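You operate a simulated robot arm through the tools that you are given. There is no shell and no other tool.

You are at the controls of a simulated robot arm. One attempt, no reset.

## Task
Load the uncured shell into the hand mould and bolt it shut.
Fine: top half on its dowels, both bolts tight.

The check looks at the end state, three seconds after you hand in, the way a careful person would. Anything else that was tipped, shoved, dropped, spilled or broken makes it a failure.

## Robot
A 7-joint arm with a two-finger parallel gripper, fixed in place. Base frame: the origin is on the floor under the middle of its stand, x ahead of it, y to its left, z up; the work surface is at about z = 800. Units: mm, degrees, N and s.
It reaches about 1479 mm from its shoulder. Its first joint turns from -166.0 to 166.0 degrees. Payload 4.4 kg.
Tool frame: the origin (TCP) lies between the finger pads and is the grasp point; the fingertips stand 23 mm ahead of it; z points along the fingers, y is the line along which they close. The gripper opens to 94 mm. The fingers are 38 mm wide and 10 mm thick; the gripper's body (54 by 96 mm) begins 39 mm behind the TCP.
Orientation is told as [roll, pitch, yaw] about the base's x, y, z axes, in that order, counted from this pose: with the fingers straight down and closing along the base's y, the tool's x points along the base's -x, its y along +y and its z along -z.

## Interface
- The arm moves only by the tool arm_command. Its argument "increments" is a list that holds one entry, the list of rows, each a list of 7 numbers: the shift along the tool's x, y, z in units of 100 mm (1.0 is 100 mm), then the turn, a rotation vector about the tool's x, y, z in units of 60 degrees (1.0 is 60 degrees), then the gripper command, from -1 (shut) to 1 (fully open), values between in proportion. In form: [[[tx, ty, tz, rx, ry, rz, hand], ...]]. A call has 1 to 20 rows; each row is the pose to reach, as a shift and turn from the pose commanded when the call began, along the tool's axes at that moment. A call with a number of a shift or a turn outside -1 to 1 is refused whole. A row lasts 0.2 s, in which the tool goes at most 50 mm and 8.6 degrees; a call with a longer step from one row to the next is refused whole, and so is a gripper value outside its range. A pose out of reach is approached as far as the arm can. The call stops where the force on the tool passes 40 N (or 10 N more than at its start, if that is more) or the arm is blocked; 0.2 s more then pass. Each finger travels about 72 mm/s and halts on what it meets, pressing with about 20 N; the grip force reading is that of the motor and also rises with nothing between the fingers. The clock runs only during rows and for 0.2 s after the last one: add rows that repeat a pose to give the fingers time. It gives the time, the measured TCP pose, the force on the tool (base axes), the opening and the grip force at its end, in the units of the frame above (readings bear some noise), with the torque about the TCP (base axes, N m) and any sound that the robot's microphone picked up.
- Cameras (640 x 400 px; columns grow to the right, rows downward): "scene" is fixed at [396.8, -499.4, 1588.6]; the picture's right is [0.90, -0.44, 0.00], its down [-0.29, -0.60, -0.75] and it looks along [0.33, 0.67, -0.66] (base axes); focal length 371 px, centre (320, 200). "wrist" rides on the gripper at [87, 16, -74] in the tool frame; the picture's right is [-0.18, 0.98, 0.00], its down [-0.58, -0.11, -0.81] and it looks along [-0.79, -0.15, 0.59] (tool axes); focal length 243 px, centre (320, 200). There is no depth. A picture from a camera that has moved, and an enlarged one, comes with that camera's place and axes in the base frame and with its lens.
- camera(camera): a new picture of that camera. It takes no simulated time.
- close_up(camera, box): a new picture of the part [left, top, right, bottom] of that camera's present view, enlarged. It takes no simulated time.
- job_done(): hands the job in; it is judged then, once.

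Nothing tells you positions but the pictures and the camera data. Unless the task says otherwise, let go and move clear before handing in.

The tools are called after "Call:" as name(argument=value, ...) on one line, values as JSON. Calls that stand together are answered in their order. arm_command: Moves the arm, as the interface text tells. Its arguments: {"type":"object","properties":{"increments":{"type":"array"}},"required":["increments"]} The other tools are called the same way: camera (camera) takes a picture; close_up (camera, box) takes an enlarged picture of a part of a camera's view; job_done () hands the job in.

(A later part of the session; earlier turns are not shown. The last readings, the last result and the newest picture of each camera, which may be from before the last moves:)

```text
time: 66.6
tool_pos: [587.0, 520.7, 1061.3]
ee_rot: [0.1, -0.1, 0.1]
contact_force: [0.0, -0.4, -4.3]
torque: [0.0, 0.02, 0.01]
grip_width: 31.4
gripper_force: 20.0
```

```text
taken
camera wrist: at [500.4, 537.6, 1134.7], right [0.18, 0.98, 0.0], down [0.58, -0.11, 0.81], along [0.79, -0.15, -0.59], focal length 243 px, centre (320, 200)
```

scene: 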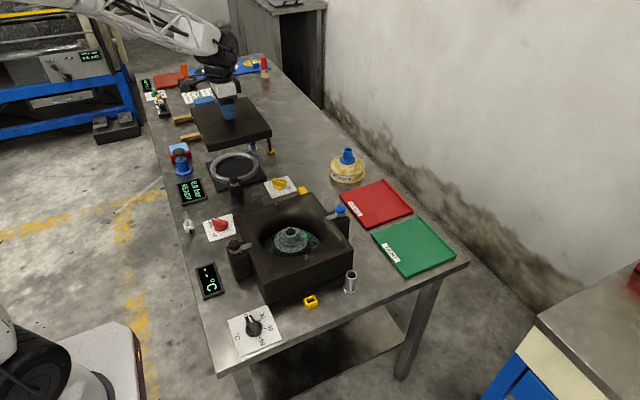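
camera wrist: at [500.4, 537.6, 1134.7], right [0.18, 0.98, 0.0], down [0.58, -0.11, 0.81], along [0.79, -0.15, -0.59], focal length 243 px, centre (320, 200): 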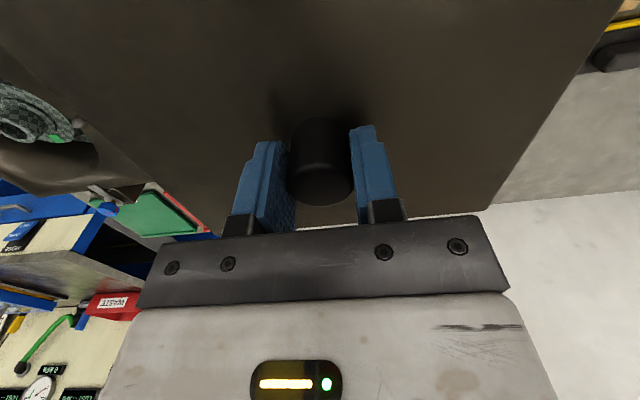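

Continuing to above the mould.

Call:
arm_command(increments=[[[-0.01, -0.1, 0, 0, 0, 0, -1], [-0.03, -0.3, 0, 0, 0, 0, -1], [-0.05, -0.5, 0, 0, 0, 0, -1], [-0.07, -0.7, 0, 0, 0, 0, -1], [-0.08, -0.9, 0, 0, 0, 0, -1], [-0.08, -1.0, 0, 0, 0, 0, -1]]])

Call:
arm_command(increments=[[[-0.01, -0.1, 0, 0, 0, 0, -1], [-0.03, -0.3, 0, 0, 0, 0, -1], [-0.05, -0.5, 0, 0, 0, 0, -1], [-0.07, -0.7, 0, 0, 0, 0, -1], [-0.08, -0.9, 0, 0, 0, 0, -1], [-0.08, -1.0, 0, 0, 0, 0, -1]]])

Call:
arm_command(increments=[[[-0.01, -0.1, 0, 0, 0, 0, -1], [-0.03, -0.3, 0, 0, 0, 0, -1], [-0.05, -0.5, 0, 0, 0, 0, -1], [-0.07, -0.7, 0, 0, 0, 0, -1], [-0.08, -0.9, 0, 0, 0, 0, -1], [-0.08, -1.0, 0, 0, 0, 0, -1]]])

Call:
arm_command(increments=[[[-0.01, -0.1, 0, 0, 0, 0, -1], [-0.03, -0.3, 0, 0, 0, 0, -1], [-0.05, -0.5, 0, 0, 0, 0, -1], [-0.07, -0.7, 0, 0, 0, 0, -1], [-0.08, -0.8, 0, 0, 0, 0, -1], [-0.08, -0.9, 0, 0, 0, 0, -1], [-0.08, -0.9, 0, 0, 0, 0, -1]]])

Call:
camera(camera="scene")

Call:
camera(camera="wrist")

```text
time: 68.0
tool_pos: [596.4, 419.2, 1061.0]
ee_rot: [0.1, -0.2, 0.0]
contact_force: [0.2, 0.5, -4.6]
torque: [0.03, 0.0, 0.05]
grip_width: 32.0
gripper_force: 19.9
```

```text
time: 69.4
tool_pos: [604.4, 319.8, 1059.6]
ee_rot: [0.0, -0.2, 0.0]
contact_force: [1.0, 0.5, -5.5]
torque: [0.0, 0.0, -0.02]
grip_width: 31.7
gripper_force: 20.3
```

```text
time: 70.8
tool_pos: [611.8, 220.1, 1062.1]
ee_rot: [0.1, -0.2, 0.1]
contact_force: [1.4, 0.7, -4.5]
torque: [0.03, 0.02, 0.0]
grip_width: 31.8
gripper_force: 19.8
```

```text
time: 72.4
tool_pos: [619.5, 130.9, 1061.0]
ee_rot: [0.0, -0.1, 0.1]
contact_force: [-0.3, 0.0, -4.6]
torque: [0.01, 0.01, 0.03]
grip_width: 31.9
gripper_force: 19.9
```

```text
taken
```

scene: 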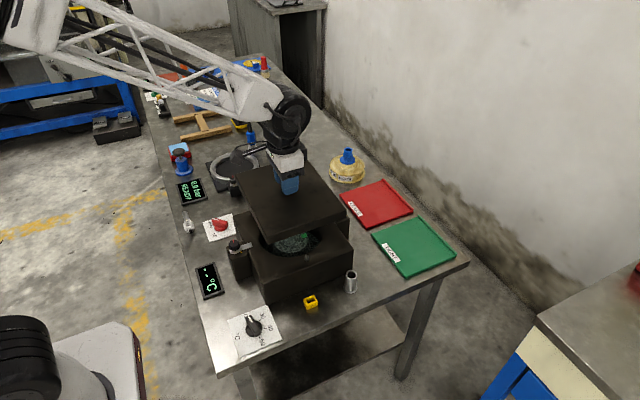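

```text
taken
camera wrist: at [532.6, 147.5, 1134.1], right [0.18, 0.98, 0.0], down [0.58, -0.11, 0.81], along [0.79, -0.15, -0.59], focal length 243 px, centre (320, 200)
```

wrist: 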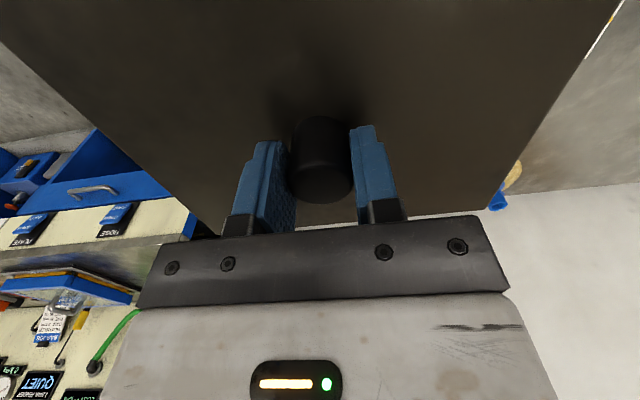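

I'm positioned over the mould. I'll lower to just above the dowels and check alignment from the scene camera.

Call:
arm_command(increments=[[[0.005, -0.01, 0.1, 0, 0, 0, -1], [0.005, -0.01, 0.3, 0, 0, 0, -1], [0.005, -0.01, 0.5, 0, 0, 0, -1], [0.005, -0.01, 0.7, 0, 0, 0, -1], [0.005, -0.01, 0.85, 0, 0, 0, -1], [0.005, -0.01, 0.95, 0, 0, 0, -1], [0.005, -0.01, 0.95, 0, 0, 0, -1]]])

Call:
close_up(camera="scene", box=[225, 160, 365, 280])

Call:
close_up(camera="scene", box=[240, 200, 320, 270])

Call:
close_up(camera="scene", box=[300, 180, 370, 250])

Call:
camera(camera="wrist")

```text
time: 74.0
tool_pos: [618.8, 129.6, 966.2]
ee_rot: [0.0, -0.1, -0.1]
contact_force: [0.3, 0.7, -4.3]
torque: [0.02, 0.03, 0.01]
grip_width: 31.9
gripper_force: 19.9
```

```text
3.33 times, centred on (295, 220) of scene
camera zoom: at [396.8, -499.4, 1588.6], right [0.9, -0.44, 0.0], down [-0.29, -0.6, -0.75], along [0.33, 0.67, -0.66], focal length 1236 px, centre (403, 133)
```

zoom: 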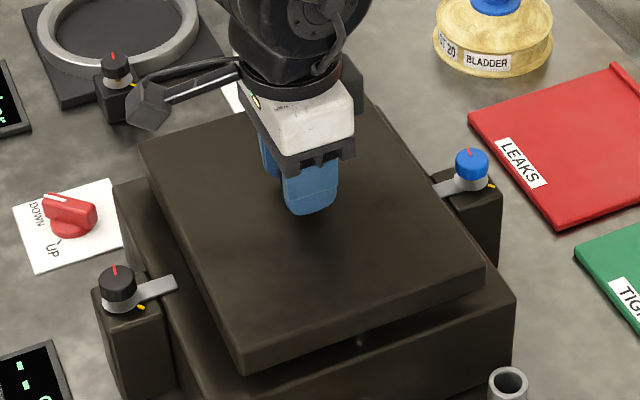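

```text
5.71 times, centred on (280, 235) of scene
camera zoom: at [396.8, -499.4, 1588.6], right [0.9, -0.44, 0.0], down [-0.29, -0.6, -0.75], along [0.33, 0.67, -0.66], focal length 2120 px, centre (549, 0)
```

zoom: 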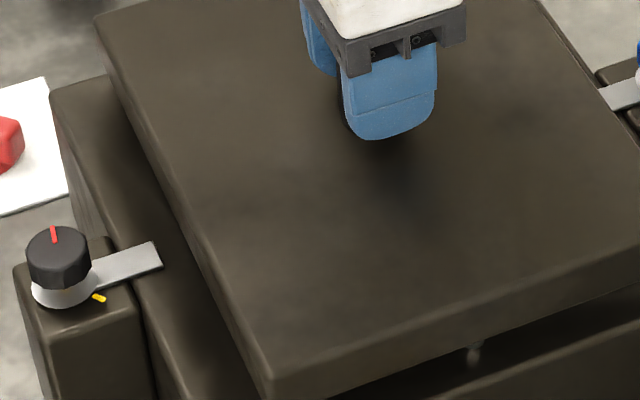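

```text
5.71 times, centred on (335, 215) of scene
camera zoom: at [396.8, -499.4, 1588.6], right [0.9, -0.44, 0.0], down [-0.29, -0.6, -0.75], along [0.33, 0.67, -0.66], focal length 2120 px, centre (234, 114)
```

zoom: 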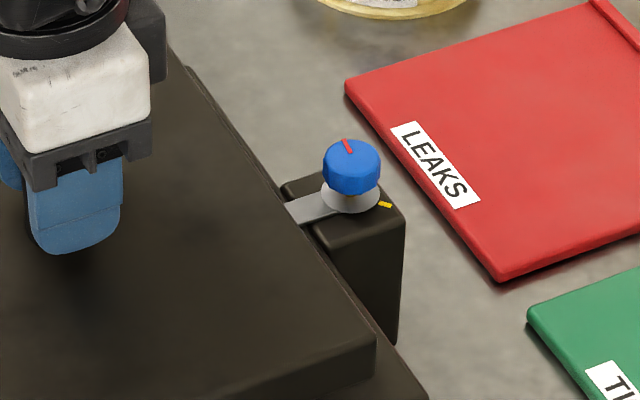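

```text
taken
camera wrist: at [532.2, 146.5, 1039.9], right [0.18, 0.98, 0.0], down [0.58, -0.11, 0.81], along [0.79, -0.15, -0.59], focal length 243 px, centre (320, 200)
```

wrist: 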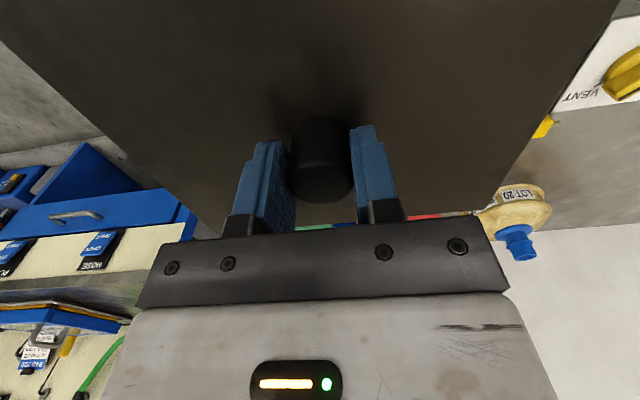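

The plate centre from the corners is about (619, 129) and sits between the arms, and I can see the front dowel tip just beneath it. I'll lower in small steps with force feedback.

Call:
arm_command(increments=[[[0, 0.003, 0.02, 0, 0, 0, -1], [0, 0.003, 0.04, 0, 0, 0, -1], [0, 0.003, 0.06, 0, 0, 0, -1]]])

Call:
close_up(camera="scene", box=[240, 210, 360, 290])

```text
time: 74.8
tool_pos: [618.2, 128.9, 960.2]
ee_rot: [0.1, -0.1, -0.1]
contact_force: [-1.0, 0.7, -4.8]
torque: [0.01, -0.01, 0.01]
grip_width: 31.8
gripper_force: 19.9
```

```text
5.00 times, centred on (300, 250) of scene
camera zoom: at [396.8, -499.4, 1588.6], right [0.9, -0.44, 0.0], down [-0.29, -0.6, -0.75], along [0.33, 0.67, -0.66], focal length 1855 px, centre (420, -50)
```

zoom: 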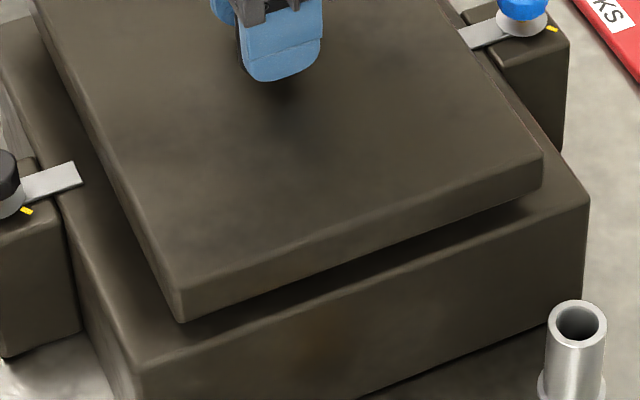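

Edges run parallel to the block. Continuing down.

Call:
arm_command(increments=[[[0, 0.005, 0.02, 0, 0, 0, -1], [0, 0.005, 0.04, 0, 0, 0, -1], [0, 0.005, 0.06, 0, 0, 0, -1]]])

Call:
arm_command(increments=[[[0, 0, 0.015, 0, 0, 0, -1], [0, 0, 0.03, 0, 0, 0, -1]]])

Call:
close_up(camera="scene", box=[240, 210, 360, 290])

```text
time: 75.6
tool_pos: [619.9, 130.3, 953.7]
ee_rot: [0.1, -0.1, 0.0]
contact_force: [0.2, 0.2, -4.0]
torque: [0.03, 0.01, 0.02]
grip_width: 31.5
gripper_force: 19.7
```

```text
time: 76.2
tool_pos: [619.7, 129.0, 951.6]
ee_rot: [0.1, -0.1, 0.0]
contact_force: [0.5, 0.2, -2.2]
torque: [0.0, 0.02, 0.0]
grip_width: 31.6
gripper_force: 20.0
```

```text
5.00 times, centred on (300, 250) of scene
camera zoom: at [396.8, -499.4, 1588.6], right [0.9, -0.44, 0.0], down [-0.29, -0.6, -0.75], along [0.33, 0.67, -0.66], focal length 1855 px, centre (420, -50)
```

zoom: 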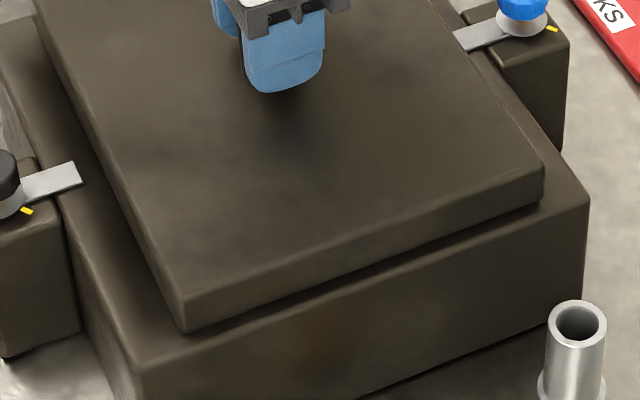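

The force is easing slightly, so something is starting to touch. Continuing in 1–2 mm steps.

Call:
arm_command(increments=[[[0, 0.003, 0.01, 0, 0, 0, -1], [0, 0.003, 0.02, 0, 0, 0, -1]]])

Call:
arm_command(increments=[[[0, 0, 0.01, 0, 0, 0, -1], [0, 0, 0.02, 0, 0, 0, -1]]])

Call:
close_up(camera="scene", box=[240, 210, 360, 290])

```text
time: 76.8
tool_pos: [620.5, 130.5, 949.8]
ee_rot: [0.2, -0.2, 0.0]
contact_force: [-8.1, 0.6, 12.9]
torque: [-0.26, 0.06, 0.0]
grip_width: 32.1
gripper_force: 20.3
```

```text
time: 77.4
tool_pos: [620.9, 129.2, 948.1]
ee_rot: [0.1, -0.1, 0.0]
contact_force: [3.5, -9.6, 15.6]
torque: [-0.41, -0.03, 0.03]
grip_width: 32.0
gripper_force: 19.7
```

```text
5.00 times, centred on (300, 250) of scene
camera zoom: at [396.8, -499.4, 1588.6], right [0.9, -0.44, 0.0], down [-0.29, -0.6, -0.75], along [0.33, 0.67, -0.66], focal length 1855 px, centre (420, -50)
```

zoom: 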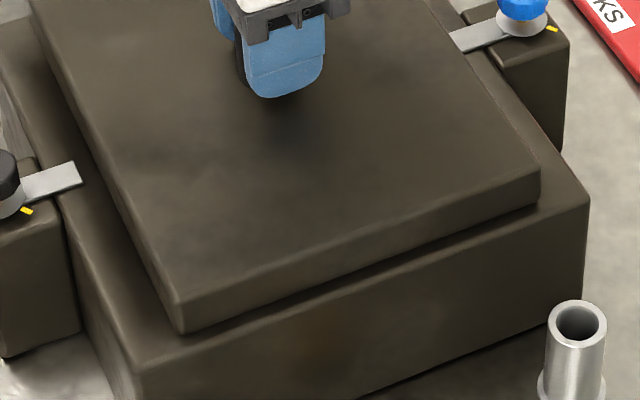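

There's contact at around TCP z≈950. I need to determine whether it's seated or riding on the dowel tips, so I'll zoom on the gap.

Call:
close_up(camera="scene", box=[260, 240, 320, 285])

Call:
close_up(camera="scene", box=[310, 225, 360, 265])

Call:
camera(camera="wrist")

```text
8.89 times, centred on (290, 262) of scene
camera zoom: at [396.8, -499.4, 1588.6], right [0.9, -0.44, 0.0], down [-0.29, -0.6, -0.75], along [0.33, 0.67, -0.66], focal length 3297 px, centre (587, -356)
```

zoom: 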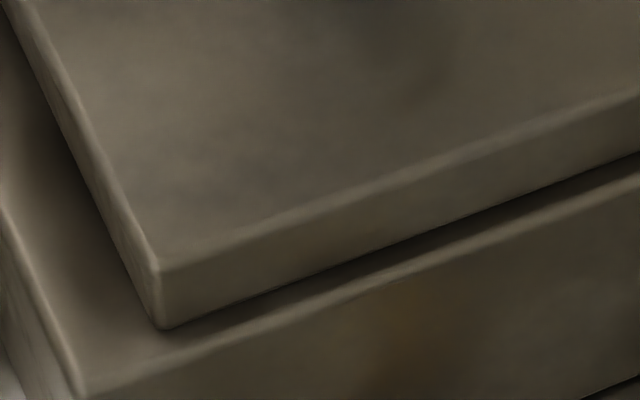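

```text
10.00 times, centred on (335, 245) of scene
camera zoom: at [396.8, -499.4, 1588.6], right [0.9, -0.44, 0.0], down [-0.29, -0.6, -0.75], along [0.33, 0.67, -0.66], focal length 3710 px, centre (170, -250)
```

zoom: 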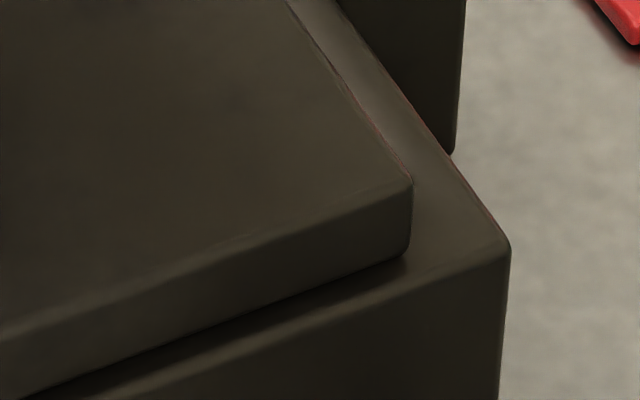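

```text
taken
camera wrist: at [533.1, 147.2, 1021.3], right [0.18, 0.98, 0.0], down [0.58, -0.11, 0.81], along [0.79, -0.15, -0.59], focal length 243 px, centre (320, 200)
```

wrist: 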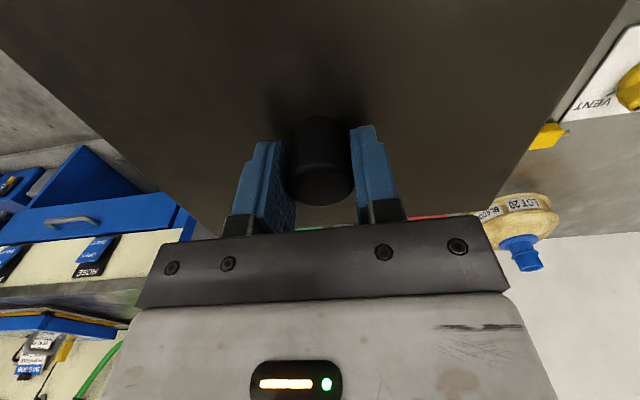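

The plate stopped at TCP≈951. To tell "seated" from "on the dowel tips", I'll measure the height of the stand it was lifted from.

Call:
close_up(camera="scene", box=[165, 100, 245, 150])

Call:
close_up(camera="scene", box=[170, 120, 240, 150])

```text
8.00 times, centred on (205, 125) of scene
camera zoom: at [396.8, -499.4, 1588.6], right [0.9, -0.44, 0.0], down [-0.29, -0.6, -0.75], along [0.33, 0.67, -0.66], focal length 2968 px, centre (1240, 800)
```

zoom: 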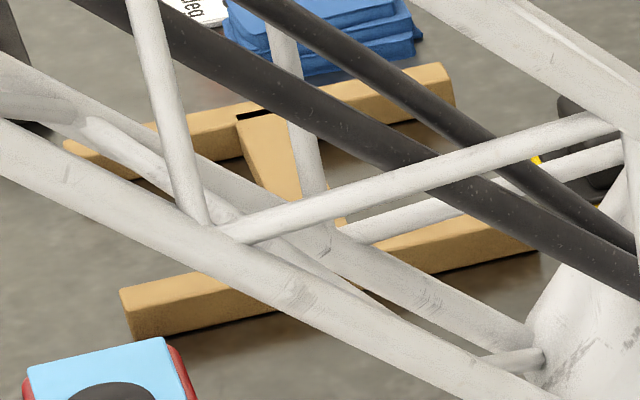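

```text
9.14 times, centred on (205, 135) of scene
camera zoom: at [396.8, -499.4, 1588.6], right [0.9, -0.44, 0.0], down [-0.29, -0.6, -0.75], along [0.33, 0.67, -0.66], focal length 3392 px, centre (1371, 794)
```

zoom: 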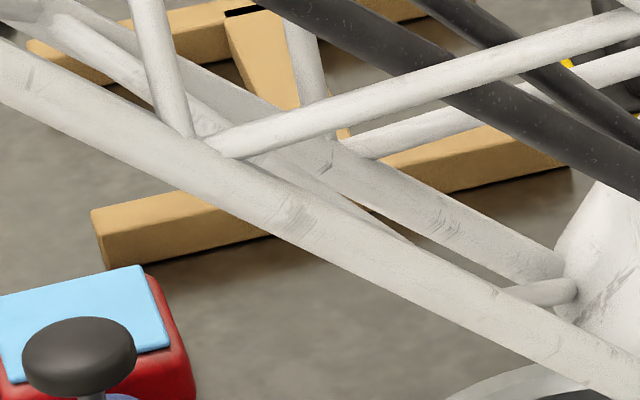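

The stand height suggests the bottom is at about 891, while the scene edge suggests about 895. I'll check how far the handle has slipped in the fingers and look at the plate from other cues.

Call:
close_up(camera="wrist", box=[140, 0, 540, 250])

Call:
close_up(camera="scene", box=[230, 190, 290, 240])

Call:
close_up(camera="scene", box=[300, 190, 360, 240])

```text
1.60 times, centred on (340, 125) of wrist
camera zoom: at [533.1, 147.2, 1021.3], right [0.18, 0.98, 0.0], down [0.58, -0.11, 0.81], along [0.79, -0.15, -0.59], focal length 388 px, centre (288, 320)
```

zoom: 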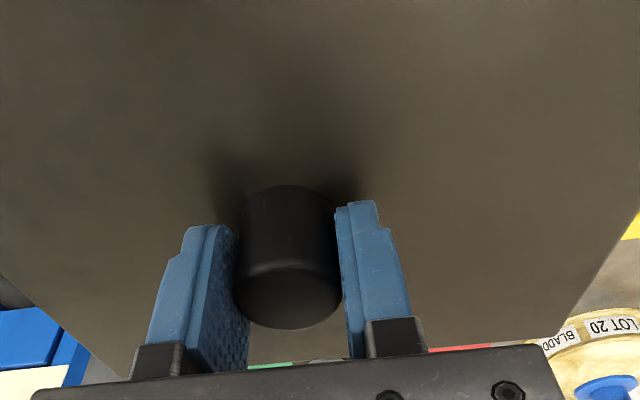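

```text
8.00 times, centred on (260, 215) of scene
camera zoom: at [396.8, -499.4, 1588.6], right [0.9, -0.44, 0.0], down [-0.29, -0.6, -0.75], along [0.33, 0.67, -0.66], focal length 2968 px, centre (800, 80)
```

zoom: 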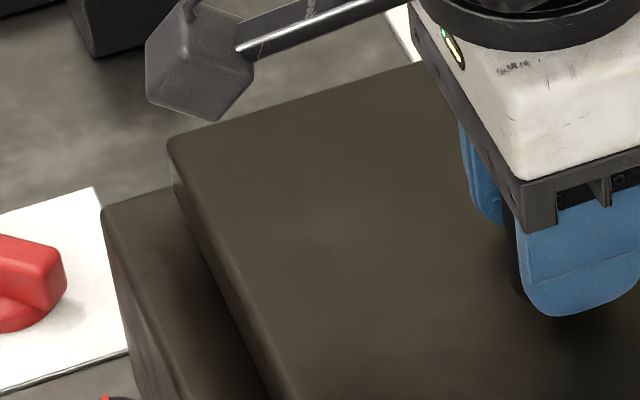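

```text
8.00 times, centred on (330, 215) of scene
camera zoom: at [396.8, -499.4, 1588.6], right [0.9, -0.44, 0.0], down [-0.29, -0.6, -0.75], along [0.33, 0.67, -0.66], focal length 2968 px, centre (240, 80)
```

zoom: 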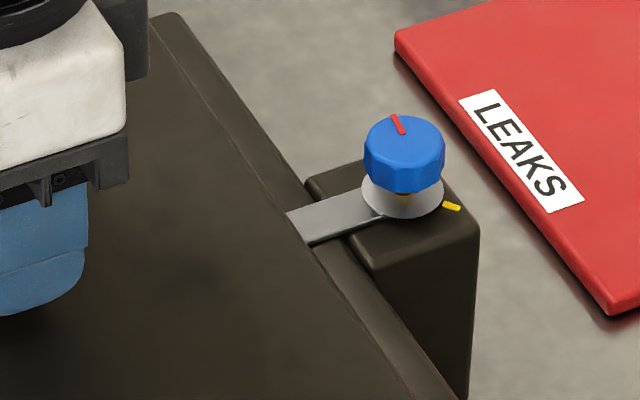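

Evidence so far: the plate bottom is at about z≈890, well below the dowel tips at about 908, so the dowels are engaged and it is at or very near seated. I'll release the handle and check with a clear view.

Call:
arm_command(increments=[[[0, 0, -0.01, 0, 0, 0, -1], [0, 0, -0.01, 0, 0, 0, -0.1], [0, 0, -0.01, 0, 0, 0, 0.1], [0, 0, -0.01, 0, 0, 0, 0.3], [0, 0, -0.1, 0, 0, 0, 0.3], [0, 0, -0.25, 0, 0, 0, 0.3], [0, 0, -0.45, 0, 0, 0, 0.3], [0, 0, -0.7, 0, 0, 0, 0.3], [0, 0, -1.0, 0, 0, 0, 0.3]]])

Call:
arm_command(increments=[[[0.2, 0.2, -0.2, 0, 0, 0, 0.3], [0.4, 0.4, -0.4, 0, 0, 0, 0.3], [0.5, 0.7, -0.6, 0, 0, 0, 0.3], [0.5, 1.0, -0.8, 0, 0, 0, 0.3]]])

Call:
camera(camera="scene")

Call:
close_up(camera="scene", box=[225, 170, 365, 290])

Call:
close_up(camera="scene", box=[255, 235, 325, 285])

Call:
camera(camera="wrist")

```text
time: 79.4
tool_pos: [619.3, 130.6, 1050.1]
ee_rot: [0.1, 0.0, 0.0]
contact_force: [-0.3, -0.1, -0.5]
torque: [0.01, 0.0, -0.01]
grip_width: 61.1
gripper_force: 0.0
```

```text
time: 80.4
tool_pos: [567.9, 231.1, 1128.9]
ee_rot: [0.1, -0.1, 0.0]
contact_force: [-0.9, -0.9, 0.3]
torque: [0.01, -0.03, 0.0]
grip_width: 61.0
gripper_force: 0.0
```

```text
taken
```

scene: 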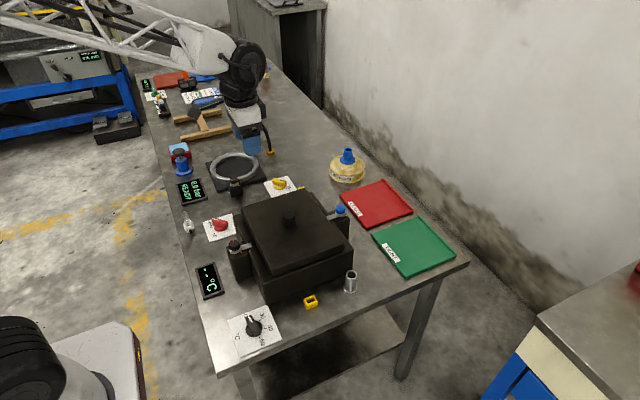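

```text
3.33 times, centred on (295, 230) of scene
camera zoom: at [396.8, -499.4, 1588.6], right [0.9, -0.44, 0.0], down [-0.29, -0.6, -0.75], along [0.33, 0.67, -0.66], focal length 1236 px, centre (403, 100)
```

zoom: 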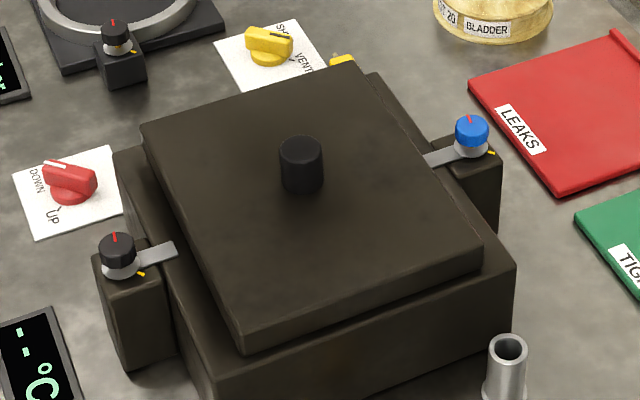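

```text
8.00 times, centred on (290, 260) of scene
camera zoom: at [396.8, -499.4, 1588.6], right [0.9, -0.44, 0.0], down [-0.29, -0.6, -0.75], along [0.33, 0.67, -0.66], focal length 2968 px, centre (560, -280)
```

zoom: 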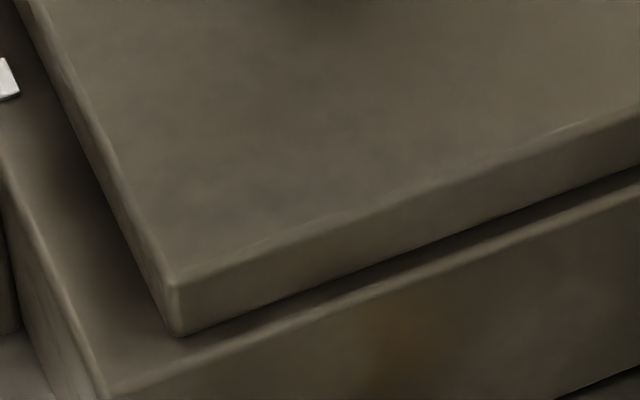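

```text
taken
camera wrist: at [480.6, 247.8, 1203.1], right [0.18, 0.98, 0.0], down [0.58, -0.11, 0.81], along [0.79, -0.15, -0.59], focal length 243 px, centre (320, 200)
```

wrist: 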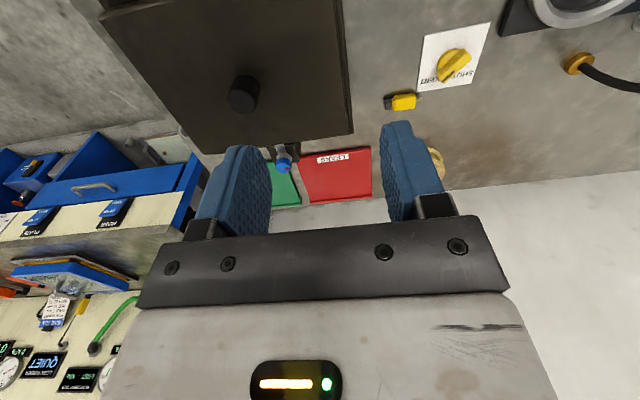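

The top half sits on the mould between the clamp arms. To confirm it's fully home, I'll close the fingers and press gently on the handle, watching where resistance comes.

Call:
arm_command(increments=[[[-0.1, -0.3, 0.2, 0, 0, 0, -1], [-0.3, -0.6, 0.4, 0, 0, 0, -1], [-0.45, -0.9, 0.6, 0, 0, 0, -1], [-0.516, -1.0, 0.8, 0, 0, 0, -1], [-0.516, -1.0, 1.0, 0, 0, 0, -1]]])

Call:
arm_command(increments=[[[0, 0, 0.15, 0, 0, 0, -1], [0, 0, 0.3, 0, 0, 0, -1], [0, 0, 0.42, 0, 0, 0, -1]]])

Call:
camera(camera="wrist")

```text
time: 81.6
tool_pos: [619.1, 130.0, 1030.3]
ee_rot: [0.1, -0.3, 0.0]
contact_force: [-0.5, -0.3, 0.9]
torque: [0.01, 0.04, -0.01]
grip_width: 0.0
gripper_force: 20.1
```

```text
time: 82.4
tool_pos: [618.1, 131.6, 985.7]
ee_rot: [0.1, -0.1, 0.0]
contact_force: [0.1, -0.3, -0.4]
torque: [0.0, 0.02, 0.01]
grip_width: 0.0
gripper_force: 20.1
```

```text
taken
camera wrist: at [532.3, 148.0, 1059.1], right [0.18, 0.98, 0.0], down [0.58, -0.11, 0.81], along [0.79, -0.15, -0.59], focal length 243 px, centre (320, 200)
```

wrist: 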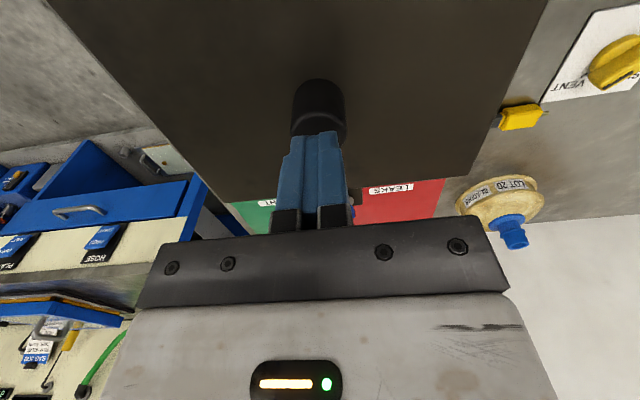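

Closed fingers are above the handle. Easing down to touch.

Call:
arm_command(increments=[[[0, 0, 0.03, 0, 0, 0, -1], [0, 0, 0.06, 0, 0, 0, -1], [0, 0, 0.08, 0, 0, 0, -1]]])

Call:
arm_command(increments=[[[0, 0, 0.01, 0, 0, 0, -1], [0, 0, 0.02, 0, 0, 0, -1]]])

Call:
arm_command(increments=[[[0, 0, 0.01, 0, 0, 0, -1], [0, 0, 0.02, 0, 0, 0, -1]]])

```text
time: 83.2
tool_pos: [620.9, 130.6, 977.9]
ee_rot: [0.0, -0.2, -0.1]
contact_force: [-0.1, 0.0, -0.4]
torque: [-0.04, 0.04, -0.01]
grip_width: 0.0
gripper_force: 19.4
```

```text
time: 83.8
tool_pos: [621.4, 129.7, 976.0]
ee_rot: [0.1, -0.1, 0.0]
contact_force: [-0.1, -0.7, 0.2]
torque: [-0.03, 0.02, 0.0]
grip_width: 0.1
gripper_force: 19.9
```

```text
time: 84.5
tool_pos: [620.8, 130.9, 975.1]
ee_rot: [0.2, -0.2, 0.1]
contact_force: [0.1, -1.1, 2.3]
torque: [-0.03, 0.0, 0.0]
grip_width: 0.0
gripper_force: 20.5
stopped in row 2: the force on the tool passed its limit at 42 N (the readings are from after the stop); the commanded pose is now the measured one
```

Resistance is stiff at 42 N with no give. I'll check that the plate's corner hasn't moved.

Call:
close_up(camera="scene", box=[255, 235, 325, 285])

Call:
close_up(camera="scene", box=[225, 170, 365, 290])

```text
8.00 times, centred on (290, 260) of scene
camera zoom: at [396.8, -499.4, 1588.6], right [0.9, -0.44, 0.0], down [-0.29, -0.6, -0.75], along [0.33, 0.67, -0.66], focal length 2968 px, centre (560, -280)
```

zoom: 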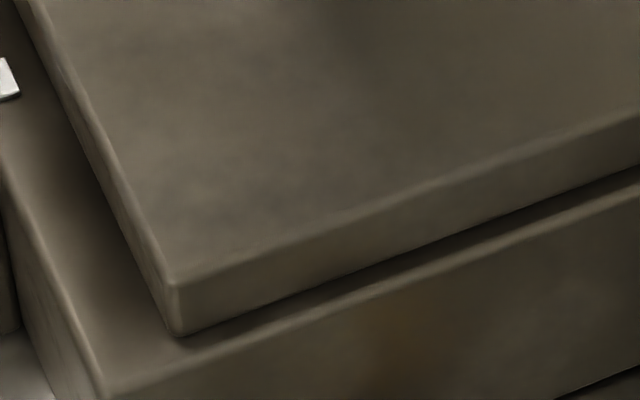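

```text
3.33 times, centred on (295, 230) of scene
camera zoom: at [396.8, -499.4, 1588.6], right [0.9, -0.44, 0.0], down [-0.29, -0.6, -0.75], along [0.33, 0.67, -0.66], focal length 1236 px, centre (403, 100)
```

zoom: 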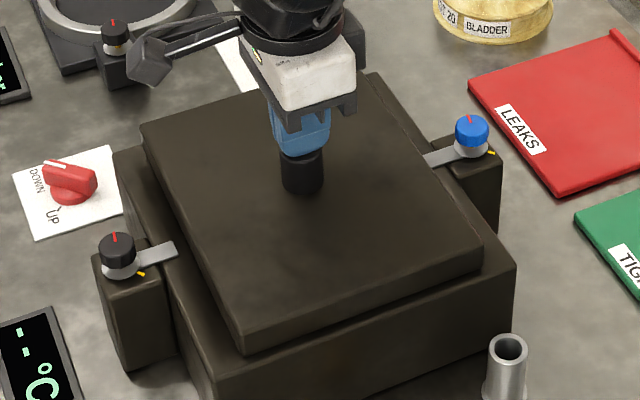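

The plate didn't move, and from the stand and handle heights its underside is at about z=889, i.e. seated on the block (888) with the dowels engaged. Next is the blue bolt: I'll raise, move above it and look.

Call:
arm_command(increments=[[[0, 0, -0.15, 0, 0, 0, -0.5], [0, 0, -0.35, 0, 0, 0, 0.2], [-0.2, 0, -0.5, 0, 0, 0, 1], [-0.5, 0, -0.5, 0, 0, 0, 1], [-0.8, 0, -0.5, 0, 0, 0, 1], [-1.0, 0, -0.5, 0, 0, 0, 1]]])

Call:
arm_command(increments=[[[-0.2, 0, 0, 0, 0, 0, 1], [-0.42, 0, 0, 0, 0, 0, 1], [-0.42, 0, 0, 0, 0, 0, 1]]])

Call:
camera(camera="wrist")

Call:
close_up(camera="wrist", box=[240, 0, 440, 150])

```text
time: 85.9
tool_pos: [722.5, 130.1, 1024.2]
ee_rot: [0.1, -0.2, 0.2]
contact_force: [-0.6, -0.4, 0.6]
torque: [0.01, 0.04, 0.04]
grip_width: 94.1
gripper_force: 0.1
```

```text
time: 86.7
tool_pos: [763.1, 128.8, 1025.6]
ee_rot: [0.2, -0.4, -0.1]
contact_force: [-0.5, -0.4, 0.0]
torque: [-0.02, -0.01, -0.01]
grip_width: 94.0
gripper_force: 0.1
```

```text
taken
camera wrist: at [676.5, 145.5, 1098.7], right [0.18, 0.98, 0.0], down [0.58, -0.11, 0.81], along [0.8, -0.15, -0.59], focal length 243 px, centre (320, 200)
```

wrist: 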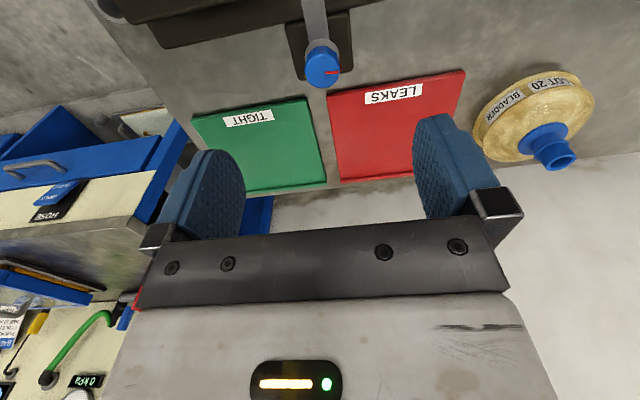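

```text
2.67 times, centred on (340, 75) of wrist
camera zoom: at [676.5, 145.5, 1098.7], right [0.18, 0.98, 0.0], down [0.58, -0.11, 0.81], along [0.8, -0.15, -0.59], focal length 647 px, centre (267, 533)
```

zoom: 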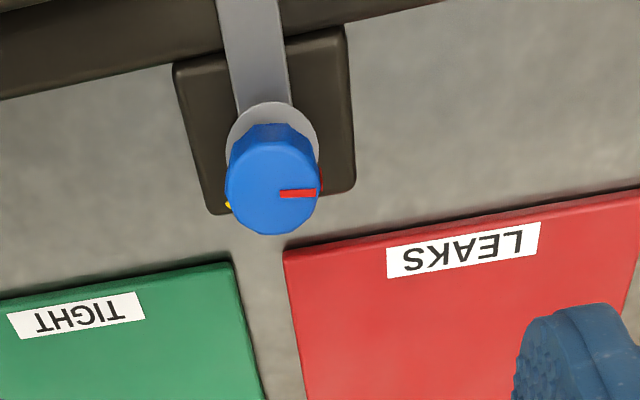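

The blue knob is at about (761, 131, top z≈922), diameter 25 mm. Its red line points at about +80°, and the yellow mark is at about -42°. I'll rotate the gripper to yaw +60° and come down over it with a 47 mm opening.

Call:
arm_command(increments=[[[0.01, 0.01, 0.05, 0, 0, -0.125, 0.2], [0.02, 0.02, 0.1, 0, 0, -0.25, 0], [0.025, 0.028, 0.15, 0, 0, -0.375, 0], [0.025, 0.028, 0.2, 0, 0, -0.5, 0], [0.025, 0.028, 0.25, 0, 0, -0.625, 0], [0.025, 0.028, 0.3, 0, 0, -0.75, 0], [0.025, 0.028, 0.35, 0, 0, -0.875, 0], [0.025, 0.028, 0.4, 0, 0, -1.0, 0], [0.025, 0.028, 0.4, 0, 0, -1.0, 0]]])

Call:
close_up(camera="wrist", box=[180, 0, 460, 200])

Call:
close_up(camera="scene", box=[290, 140, 390, 240])

```text
time: 88.7
tool_pos: [761.6, 133.2, 984.6]
ee_rot: [-0.2, -0.2, 60.1]
contact_force: [0.1, -0.4, 0.0]
torque: [0.0, -0.01, 0.03]
grip_width: 46.9
gripper_force: 0.0
```

```text
2.00 times, centred on (320, 100) of wrist
camera zoom: at [703.4, 66.9, 1058.3], right [-0.76, 0.65, 0.0], down [0.38, 0.45, 0.81], along [0.53, 0.61, -0.59], focal length 485 px, centre (320, 400)
```

zoom: 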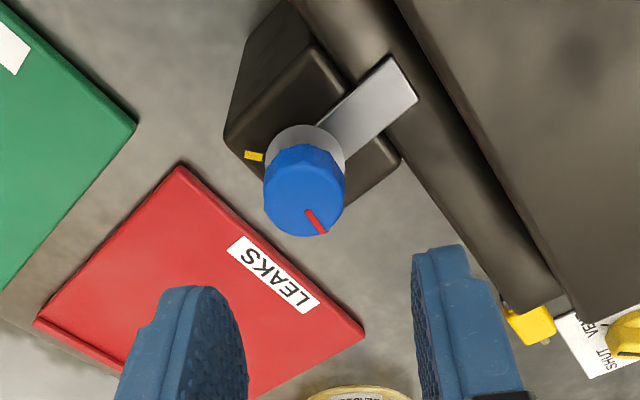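

```text
4.00 times, centred on (340, 190) of scene
camera zoom: at [396.8, -499.4, 1588.6], right [0.9, -0.44, 0.0], down [-0.29, -0.6, -0.75], along [0.33, 0.67, -0.66], focal length 1484 px, centre (240, 240)
```

zoom: 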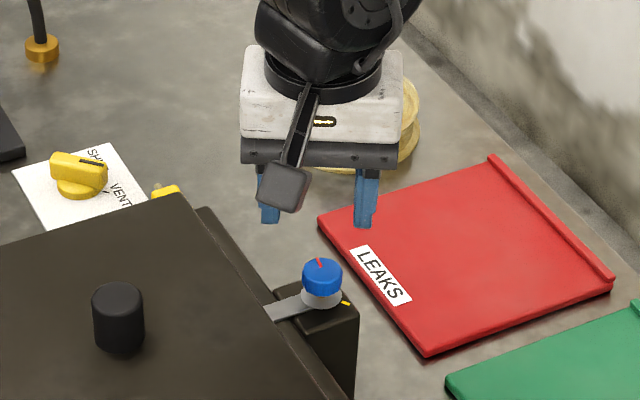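

Triangulating, the knob axis is at about (764, 130) with its top at z≈916. I'll correct laterally and descend partway for another check.

Call:
arm_command(increments=[[[0.015, -0.02, 0.1, 0, 0, 0, 0], [0.027, -0.043, 0.25, 0, 0, 0, 0], [0.027, -0.043, 0.4, 0, 0, 0, 0], [0.027, -0.043, 0.4, 0, 0, 0, 0]]])

Call:
close_up(camera="wrist", box=[180, 40, 460, 240])

Call:
close_up(camera="scene", box=[305, 170, 375, 230])

```text
time: 89.7
tool_pos: [764.3, 128.5, 946.1]
ee_rot: [-0.3, -0.1, 60.0]
contact_force: [0.6, 0.7, 0.3]
torque: [0.01, 0.0, -0.01]
grip_width: 47.0
gripper_force: 0.1
```

```text
2.00 times, centred on (320, 140) of wrist
camera zoom: at [705.4, 63.1, 1019.0], right [-0.76, 0.65, 0.0], down [0.38, 0.45, 0.81], along [0.53, 0.61, -0.59], focal length 485 px, centre (320, 320)
```

zoom: 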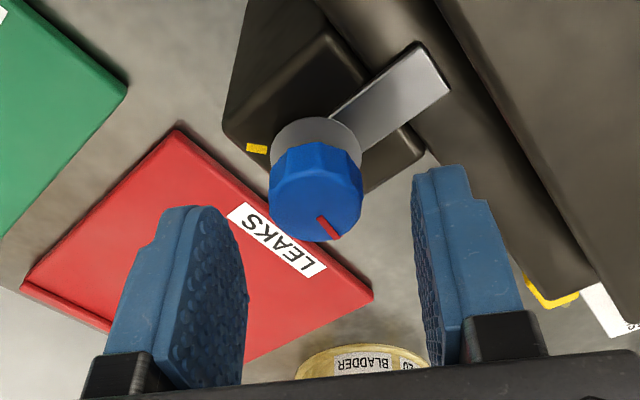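

```text
6.67 times, centred on (340, 200) of scene
camera zoom: at [396.8, -499.4, 1588.6], right [0.9, -0.44, 0.0], down [-0.29, -0.6, -0.75], along [0.33, 0.67, -0.66], focal length 2473 px, centre (187, 200)
```

zoom: 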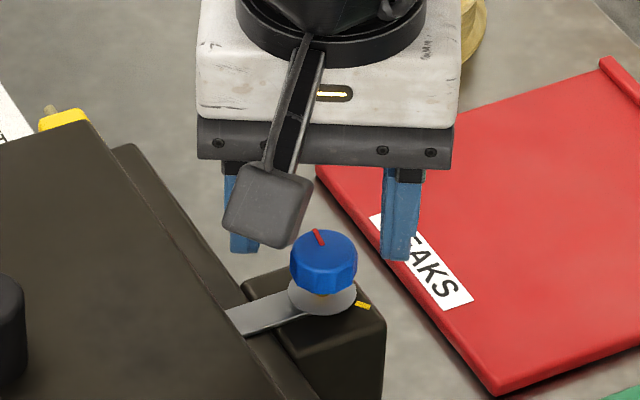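

The knob is centred to within about 1 mm. I'll descend so the fingertips are just above the arm and close on the knob.

Call:
arm_command(increments=[[[0.002, -0.01, 0.1, 0, 0, 0, 0], [0.002, -0.01, 0.2, 0, 0, 0, 0], [0.002, -0.01, 0.26, 0, 0, 0, 0], [0.002, -0.01, 0.26, 0, 0, 0, 0]]])

Call:
close_up(camera="scene", box=[305, 170, 375, 230])

Call:
close_up(camera="wrist", box=[180, 80, 460, 280])

```text
time: 90.7
tool_pos: [764.3, 128.0, 920.0]
ee_rot: [-0.2, -0.2, 59.9]
contact_force: [0.4, 0.0, 0.4]
torque: [-0.01, 0.01, -0.01]
grip_width: 46.9
gripper_force: 0.1
```

```text
6.67 times, centred on (340, 200) of scene
camera zoom: at [396.8, -499.4, 1588.6], right [0.9, -0.44, 0.0], down [-0.29, -0.6, -0.75], along [0.33, 0.67, -0.66], focal length 2473 px, centre (187, 200)
```

zoom: 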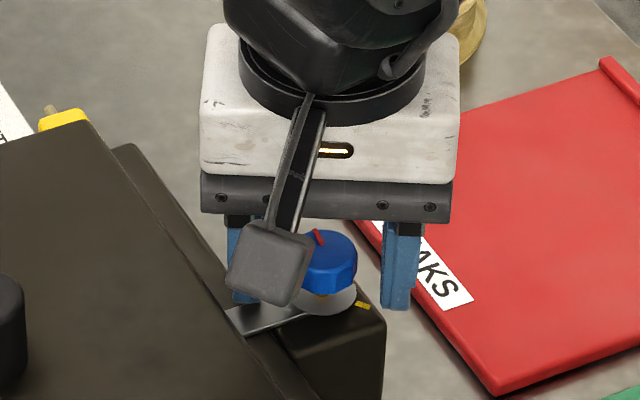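

```text
2.00 times, centred on (320, 180) of wrist
camera zoom: at [706.4, 62.0, 992.5], right [-0.76, 0.65, 0.0], down [0.38, 0.45, 0.81], along [0.53, 0.61, -0.59], focal length 485 px, centre (320, 240)
```

zoom: 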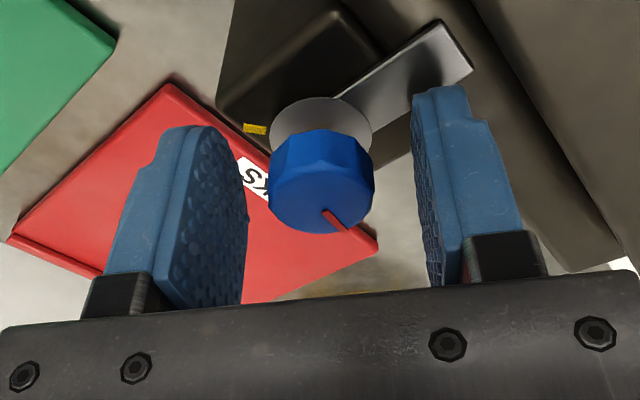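

Good position. Closing on the blue knob.

Call:
arm_command(increments=[[[0, 0, 0, 0, 0, 0, -0.3], [0, 0, 0, 0, 0, 0, -1], [0, 0, 0, 0, 0, 0, -1], [0, 0, 0, 0, 0, 0, -1]]])

Call:
close_up(camera="wrist", box=[180, 80, 460, 280])

```text
time: 91.7
tool_pos: [763.8, 127.6, 918.4]
ee_rot: [-0.2, -0.2, 60.1]
contact_force: [12.9, -6.7, -5.5]
torque: [0.09, -0.17, -0.06]
grip_width: 25.4
gripper_force: 45.0
```

```text
2.00 times, centred on (320, 180) of wrist
camera zoom: at [706.7, 61.7, 992.5], right [-0.76, 0.65, 0.0], down [0.38, 0.45, 0.81], along [0.53, 0.61, -0.59], focal length 485 px, centre (320, 240)
```

zoom: 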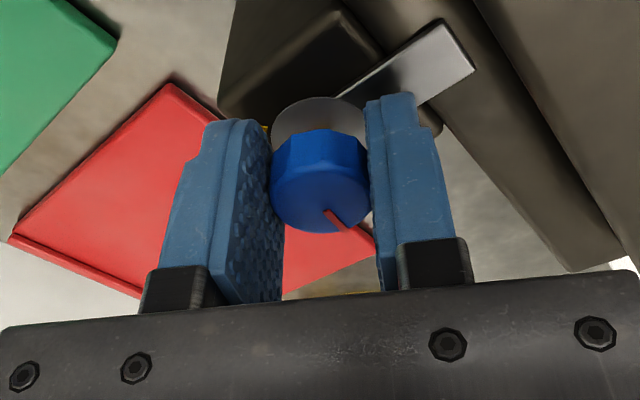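

The knob is held (25.4 mm), with a slight sideways load. I'll relieve it a little, then turn clockwise as seen from above.

Call:
arm_command(increments=[[[0, -0.012, 0, 0, 0, 0, -1], [0, -0.012, 0, 0, 0, 0, -1]]])

Call:
arm_command(increments=[[[0, 0, 0, 0, 0, 0.08, -1], [0, 0, 0, 0, 0, 0.16, -1], [0, 0, 0, 0, 0, 0.25, -1]]])

Call:
close_up(camera="wrist", box=[180, 80, 460, 280])

Call:
close_up(camera="scene", box=[305, 170, 375, 230])

```text
time: 92.3
tool_pos: [764.6, 127.2, 919.3]
ee_rot: [-0.1, -0.2, 60.1]
contact_force: [-11.6, -1.2, 4.2]
torque: [0.38, 0.12, 0.06]
grip_width: 25.5
gripper_force: 44.6
```

```text
time: 93.1
tool_pos: [763.9, 128.6, 918.4]
ee_rot: [0.0, -0.2, 44.9]
contact_force: [-20.1, 22.7, -3.8]
torque: [0.06, 0.55, 0.04]
grip_width: 25.1
gripper_force: 44.3
```

```text
2.00 times, centred on (320, 180) of wrist
camera zoom: at [691.7, 80.1, 992.6], right [-0.57, 0.82, 0.0], down [0.49, 0.33, 0.81], along [0.67, 0.46, -0.59], focal length 485 px, centre (320, 240)
```

zoom: 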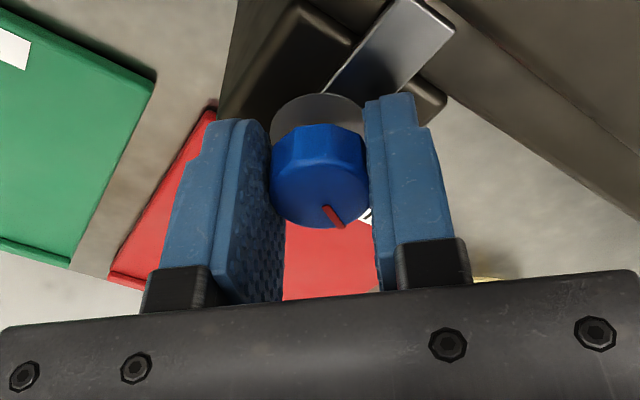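

```text
6.67 times, centred on (340, 200) of scene
camera zoom: at [396.8, -499.4, 1588.6], right [0.9, -0.44, 0.0], down [-0.29, -0.6, -0.75], along [0.33, 0.67, -0.66], focal length 2473 px, centre (187, 200)
```

zoom: 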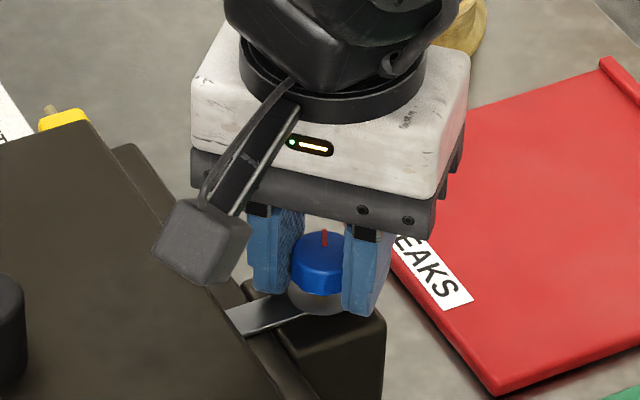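

The knob turns with the gripper, as the red line stays put relative to the fingers, but the side load has grown. I'll recentre before continuing.

Call:
arm_command(increments=[[[0, 0.012, 0, 0, 0, 0, -1], [0, 0.012, 0, 0, 0, 0, -1]]])

```text
time: 93.7
tool_pos: [765.7, 128.1, 919.2]
ee_rot: [-0.2, -0.2, 45.0]
contact_force: [-8.5, 11.3, -13.3]
torque: [-0.06, 0.37, 0.03]
grip_width: 24.8
gripper_force: 45.2
```

Load is dropping. A bit more recentring, and following the knob slightly downward.

Call:
arm_command(increments=[[[0, 0.01, 0.008, 0, 0, 0, -1], [0, 0.01, 0.008, 0, 0, 0, -1]]])

Call:
arm_command(increments=[[[0, 0, 0, 0, 0, 0.1, -1], [0, 0, 0, 0, 0, 0.2, -1], [0, 0, 0, 0, 0, 0.25, -1]]])

```text
time: 94.3
tool_pos: [765.5, 129.0, 919.9]
ee_rot: [-0.2, -0.3, 45.0]
contact_force: [5.1, -7.6, -8.5]
torque: [-0.36, 0.27, 0.0]
grip_width: 25.0
gripper_force: 45.2
```

```text
time: 95.1
tool_pos: [764.5, 130.0, 919.0]
ee_rot: [0.0, -0.4, 30.0]
contact_force: [16.7, -6.6, 2.2]
torque: [-0.4, 0.37, -0.01]
grip_width: 25.2
gripper_force: 44.5
```

Turning freely. I'll continue with small centring corrections.

Call:
arm_command(increments=[[[-0.006, -0.008, 0, 0, 0, 0.0, -1], [-0.006, -0.008, 0, 0, 0, 0.1, -1], [-0.006, -0.008, 0, 0, 0, 0.2, -1], [-0.006, -0.008, 0, 0, 0, 0.25, -1]]])

Call:
close_up(camera="wrist", box=[180, 80, 460, 280])

Call:
close_up(camera="scene", box=[305, 170, 375, 230])

```text
time: 96.1
tool_pos: [763.9, 129.6, 920.0]
ee_rot: [0.0, -0.2, 15.0]
contact_force: [-14.0, 16.2, 17.3]
torque: [0.46, -0.51, 0.06]
grip_width: 25.1
gripper_force: 45.6
```

```text
2.00 times, centred on (320, 180) of wrist
camera zoom: at [676.1, 123.8, 992.6], right [-0.08, 1.0, 0.0], down [0.59, 0.04, 0.81], along [0.81, 0.06, -0.59], focal length 485 px, centre (320, 240)
```

zoom: 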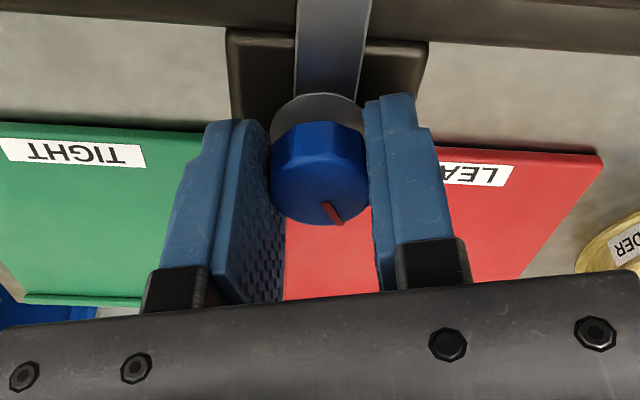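

```text
6.67 times, centred on (340, 200) of scene
camera zoom: at [396.8, -499.4, 1588.6], right [0.9, -0.44, 0.0], down [-0.29, -0.6, -0.75], along [0.33, 0.67, -0.66], focal length 2473 px, centre (187, 200)
```

zoom: 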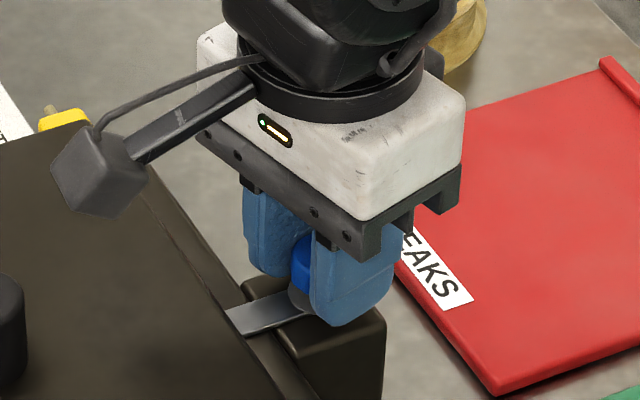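

45° done. Continuing with corrections.

Call:
arm_command(increments=[[[0.004, 0.008, -0.006, 0, 0, 0.0, -1], [0.004, 0.008, -0.006, 0, 0, 0.1, -1], [0.004, 0.008, -0.006, 0, 0, 0.2, -1], [0.004, 0.008, -0.006, 0, 0, 0.25, -1]]])

```text
time: 97.1
tool_pos: [764.5, 130.6, 919.6]
ee_rot: [0.0, -0.2, 0.1]
contact_force: [1.7, 28.2, -2.5]
torque: [0.18, 1.26, 0.06]
grip_width: 24.9
gripper_force: 45.0
```

Call:
arm_command(increments=[[[0, 0.015, 0, 0, 0, 0.0, -1], [0, 0.015, 0, 0, 0, 0.0, -1]]])

Call:
arm_command(increments=[[[0, 0, 0, 0, 0, 0.1, -1], [0, 0, 0, 0, 0, 0.2, -1], [0, 0, 0, 0, 0, 0.25, -1]]])

```text
time: 97.7
tool_pos: [764.6, 130.1, 919.0]
ee_rot: [0.2, -0.2, 0.0]
contact_force: [-11.7, -3.6, -1.3]
torque: [-0.2, -0.99, -0.02]
grip_width: 24.9
gripper_force: 45.4
```

```text
time: 98.5
tool_pos: [764.7, 130.4, 919.3]
ee_rot: [0.2, -0.2, -15.1]
contact_force: [-11.4, -16.2, 5.2]
torque: [-0.17, 1.5, -0.02]
grip_width: 25.0
gripper_force: 45.2
```

Call:
arm_command(increments=[[[0.003, -0.008, 0, 0, 0, 0.0, -1], [0.003, -0.008, 0, 0, 0, 0.1, -1], [0.003, -0.008, 0, 0, 0, 0.2, -1], [0.003, -0.008, 0, 0, 0, 0.25, -1]]])

Call:
close_up(camera="wrist", box=[180, 80, 460, 280])

Call:
close_up(camera="scene", box=[305, 170, 375, 230])

```text
time: 99.5
tool_pos: [764.9, 130.5, 919.4]
ee_rot: [0.3, -0.3, -30.1]
contact_force: [22.8, 7.6, -18.9]
torque: [-0.56, -0.88, 0.07]
grip_width: 25.0
gripper_force: 44.7
```

```text
2.00 times, centred on (320, 180) of wrist
camera zoom: at [697.1, 189.0, 992.7], right [0.65, 0.76, 0.0], down [0.44, -0.39, 0.81], along [0.61, -0.52, -0.59], focal length 485 px, centre (320, 240)
```

zoom: 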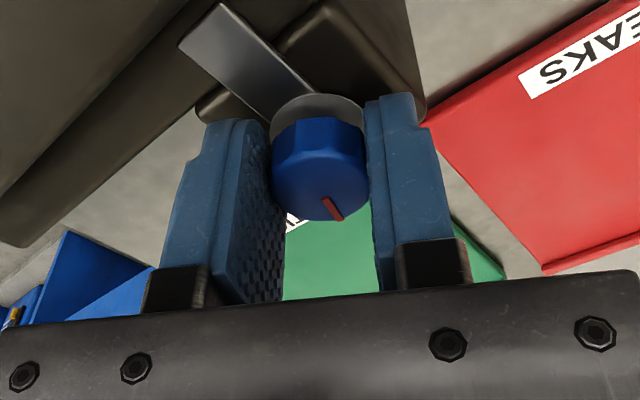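

```text
6.67 times, centred on (340, 200) of scene
camera zoom: at [396.8, -499.4, 1588.6], right [0.9, -0.44, 0.0], down [-0.29, -0.6, -0.75], along [0.33, 0.67, -0.66], focal length 2473 px, centre (187, 200)
```

zoom: 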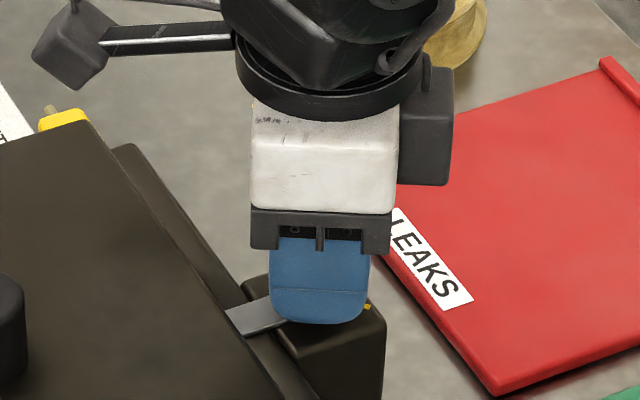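

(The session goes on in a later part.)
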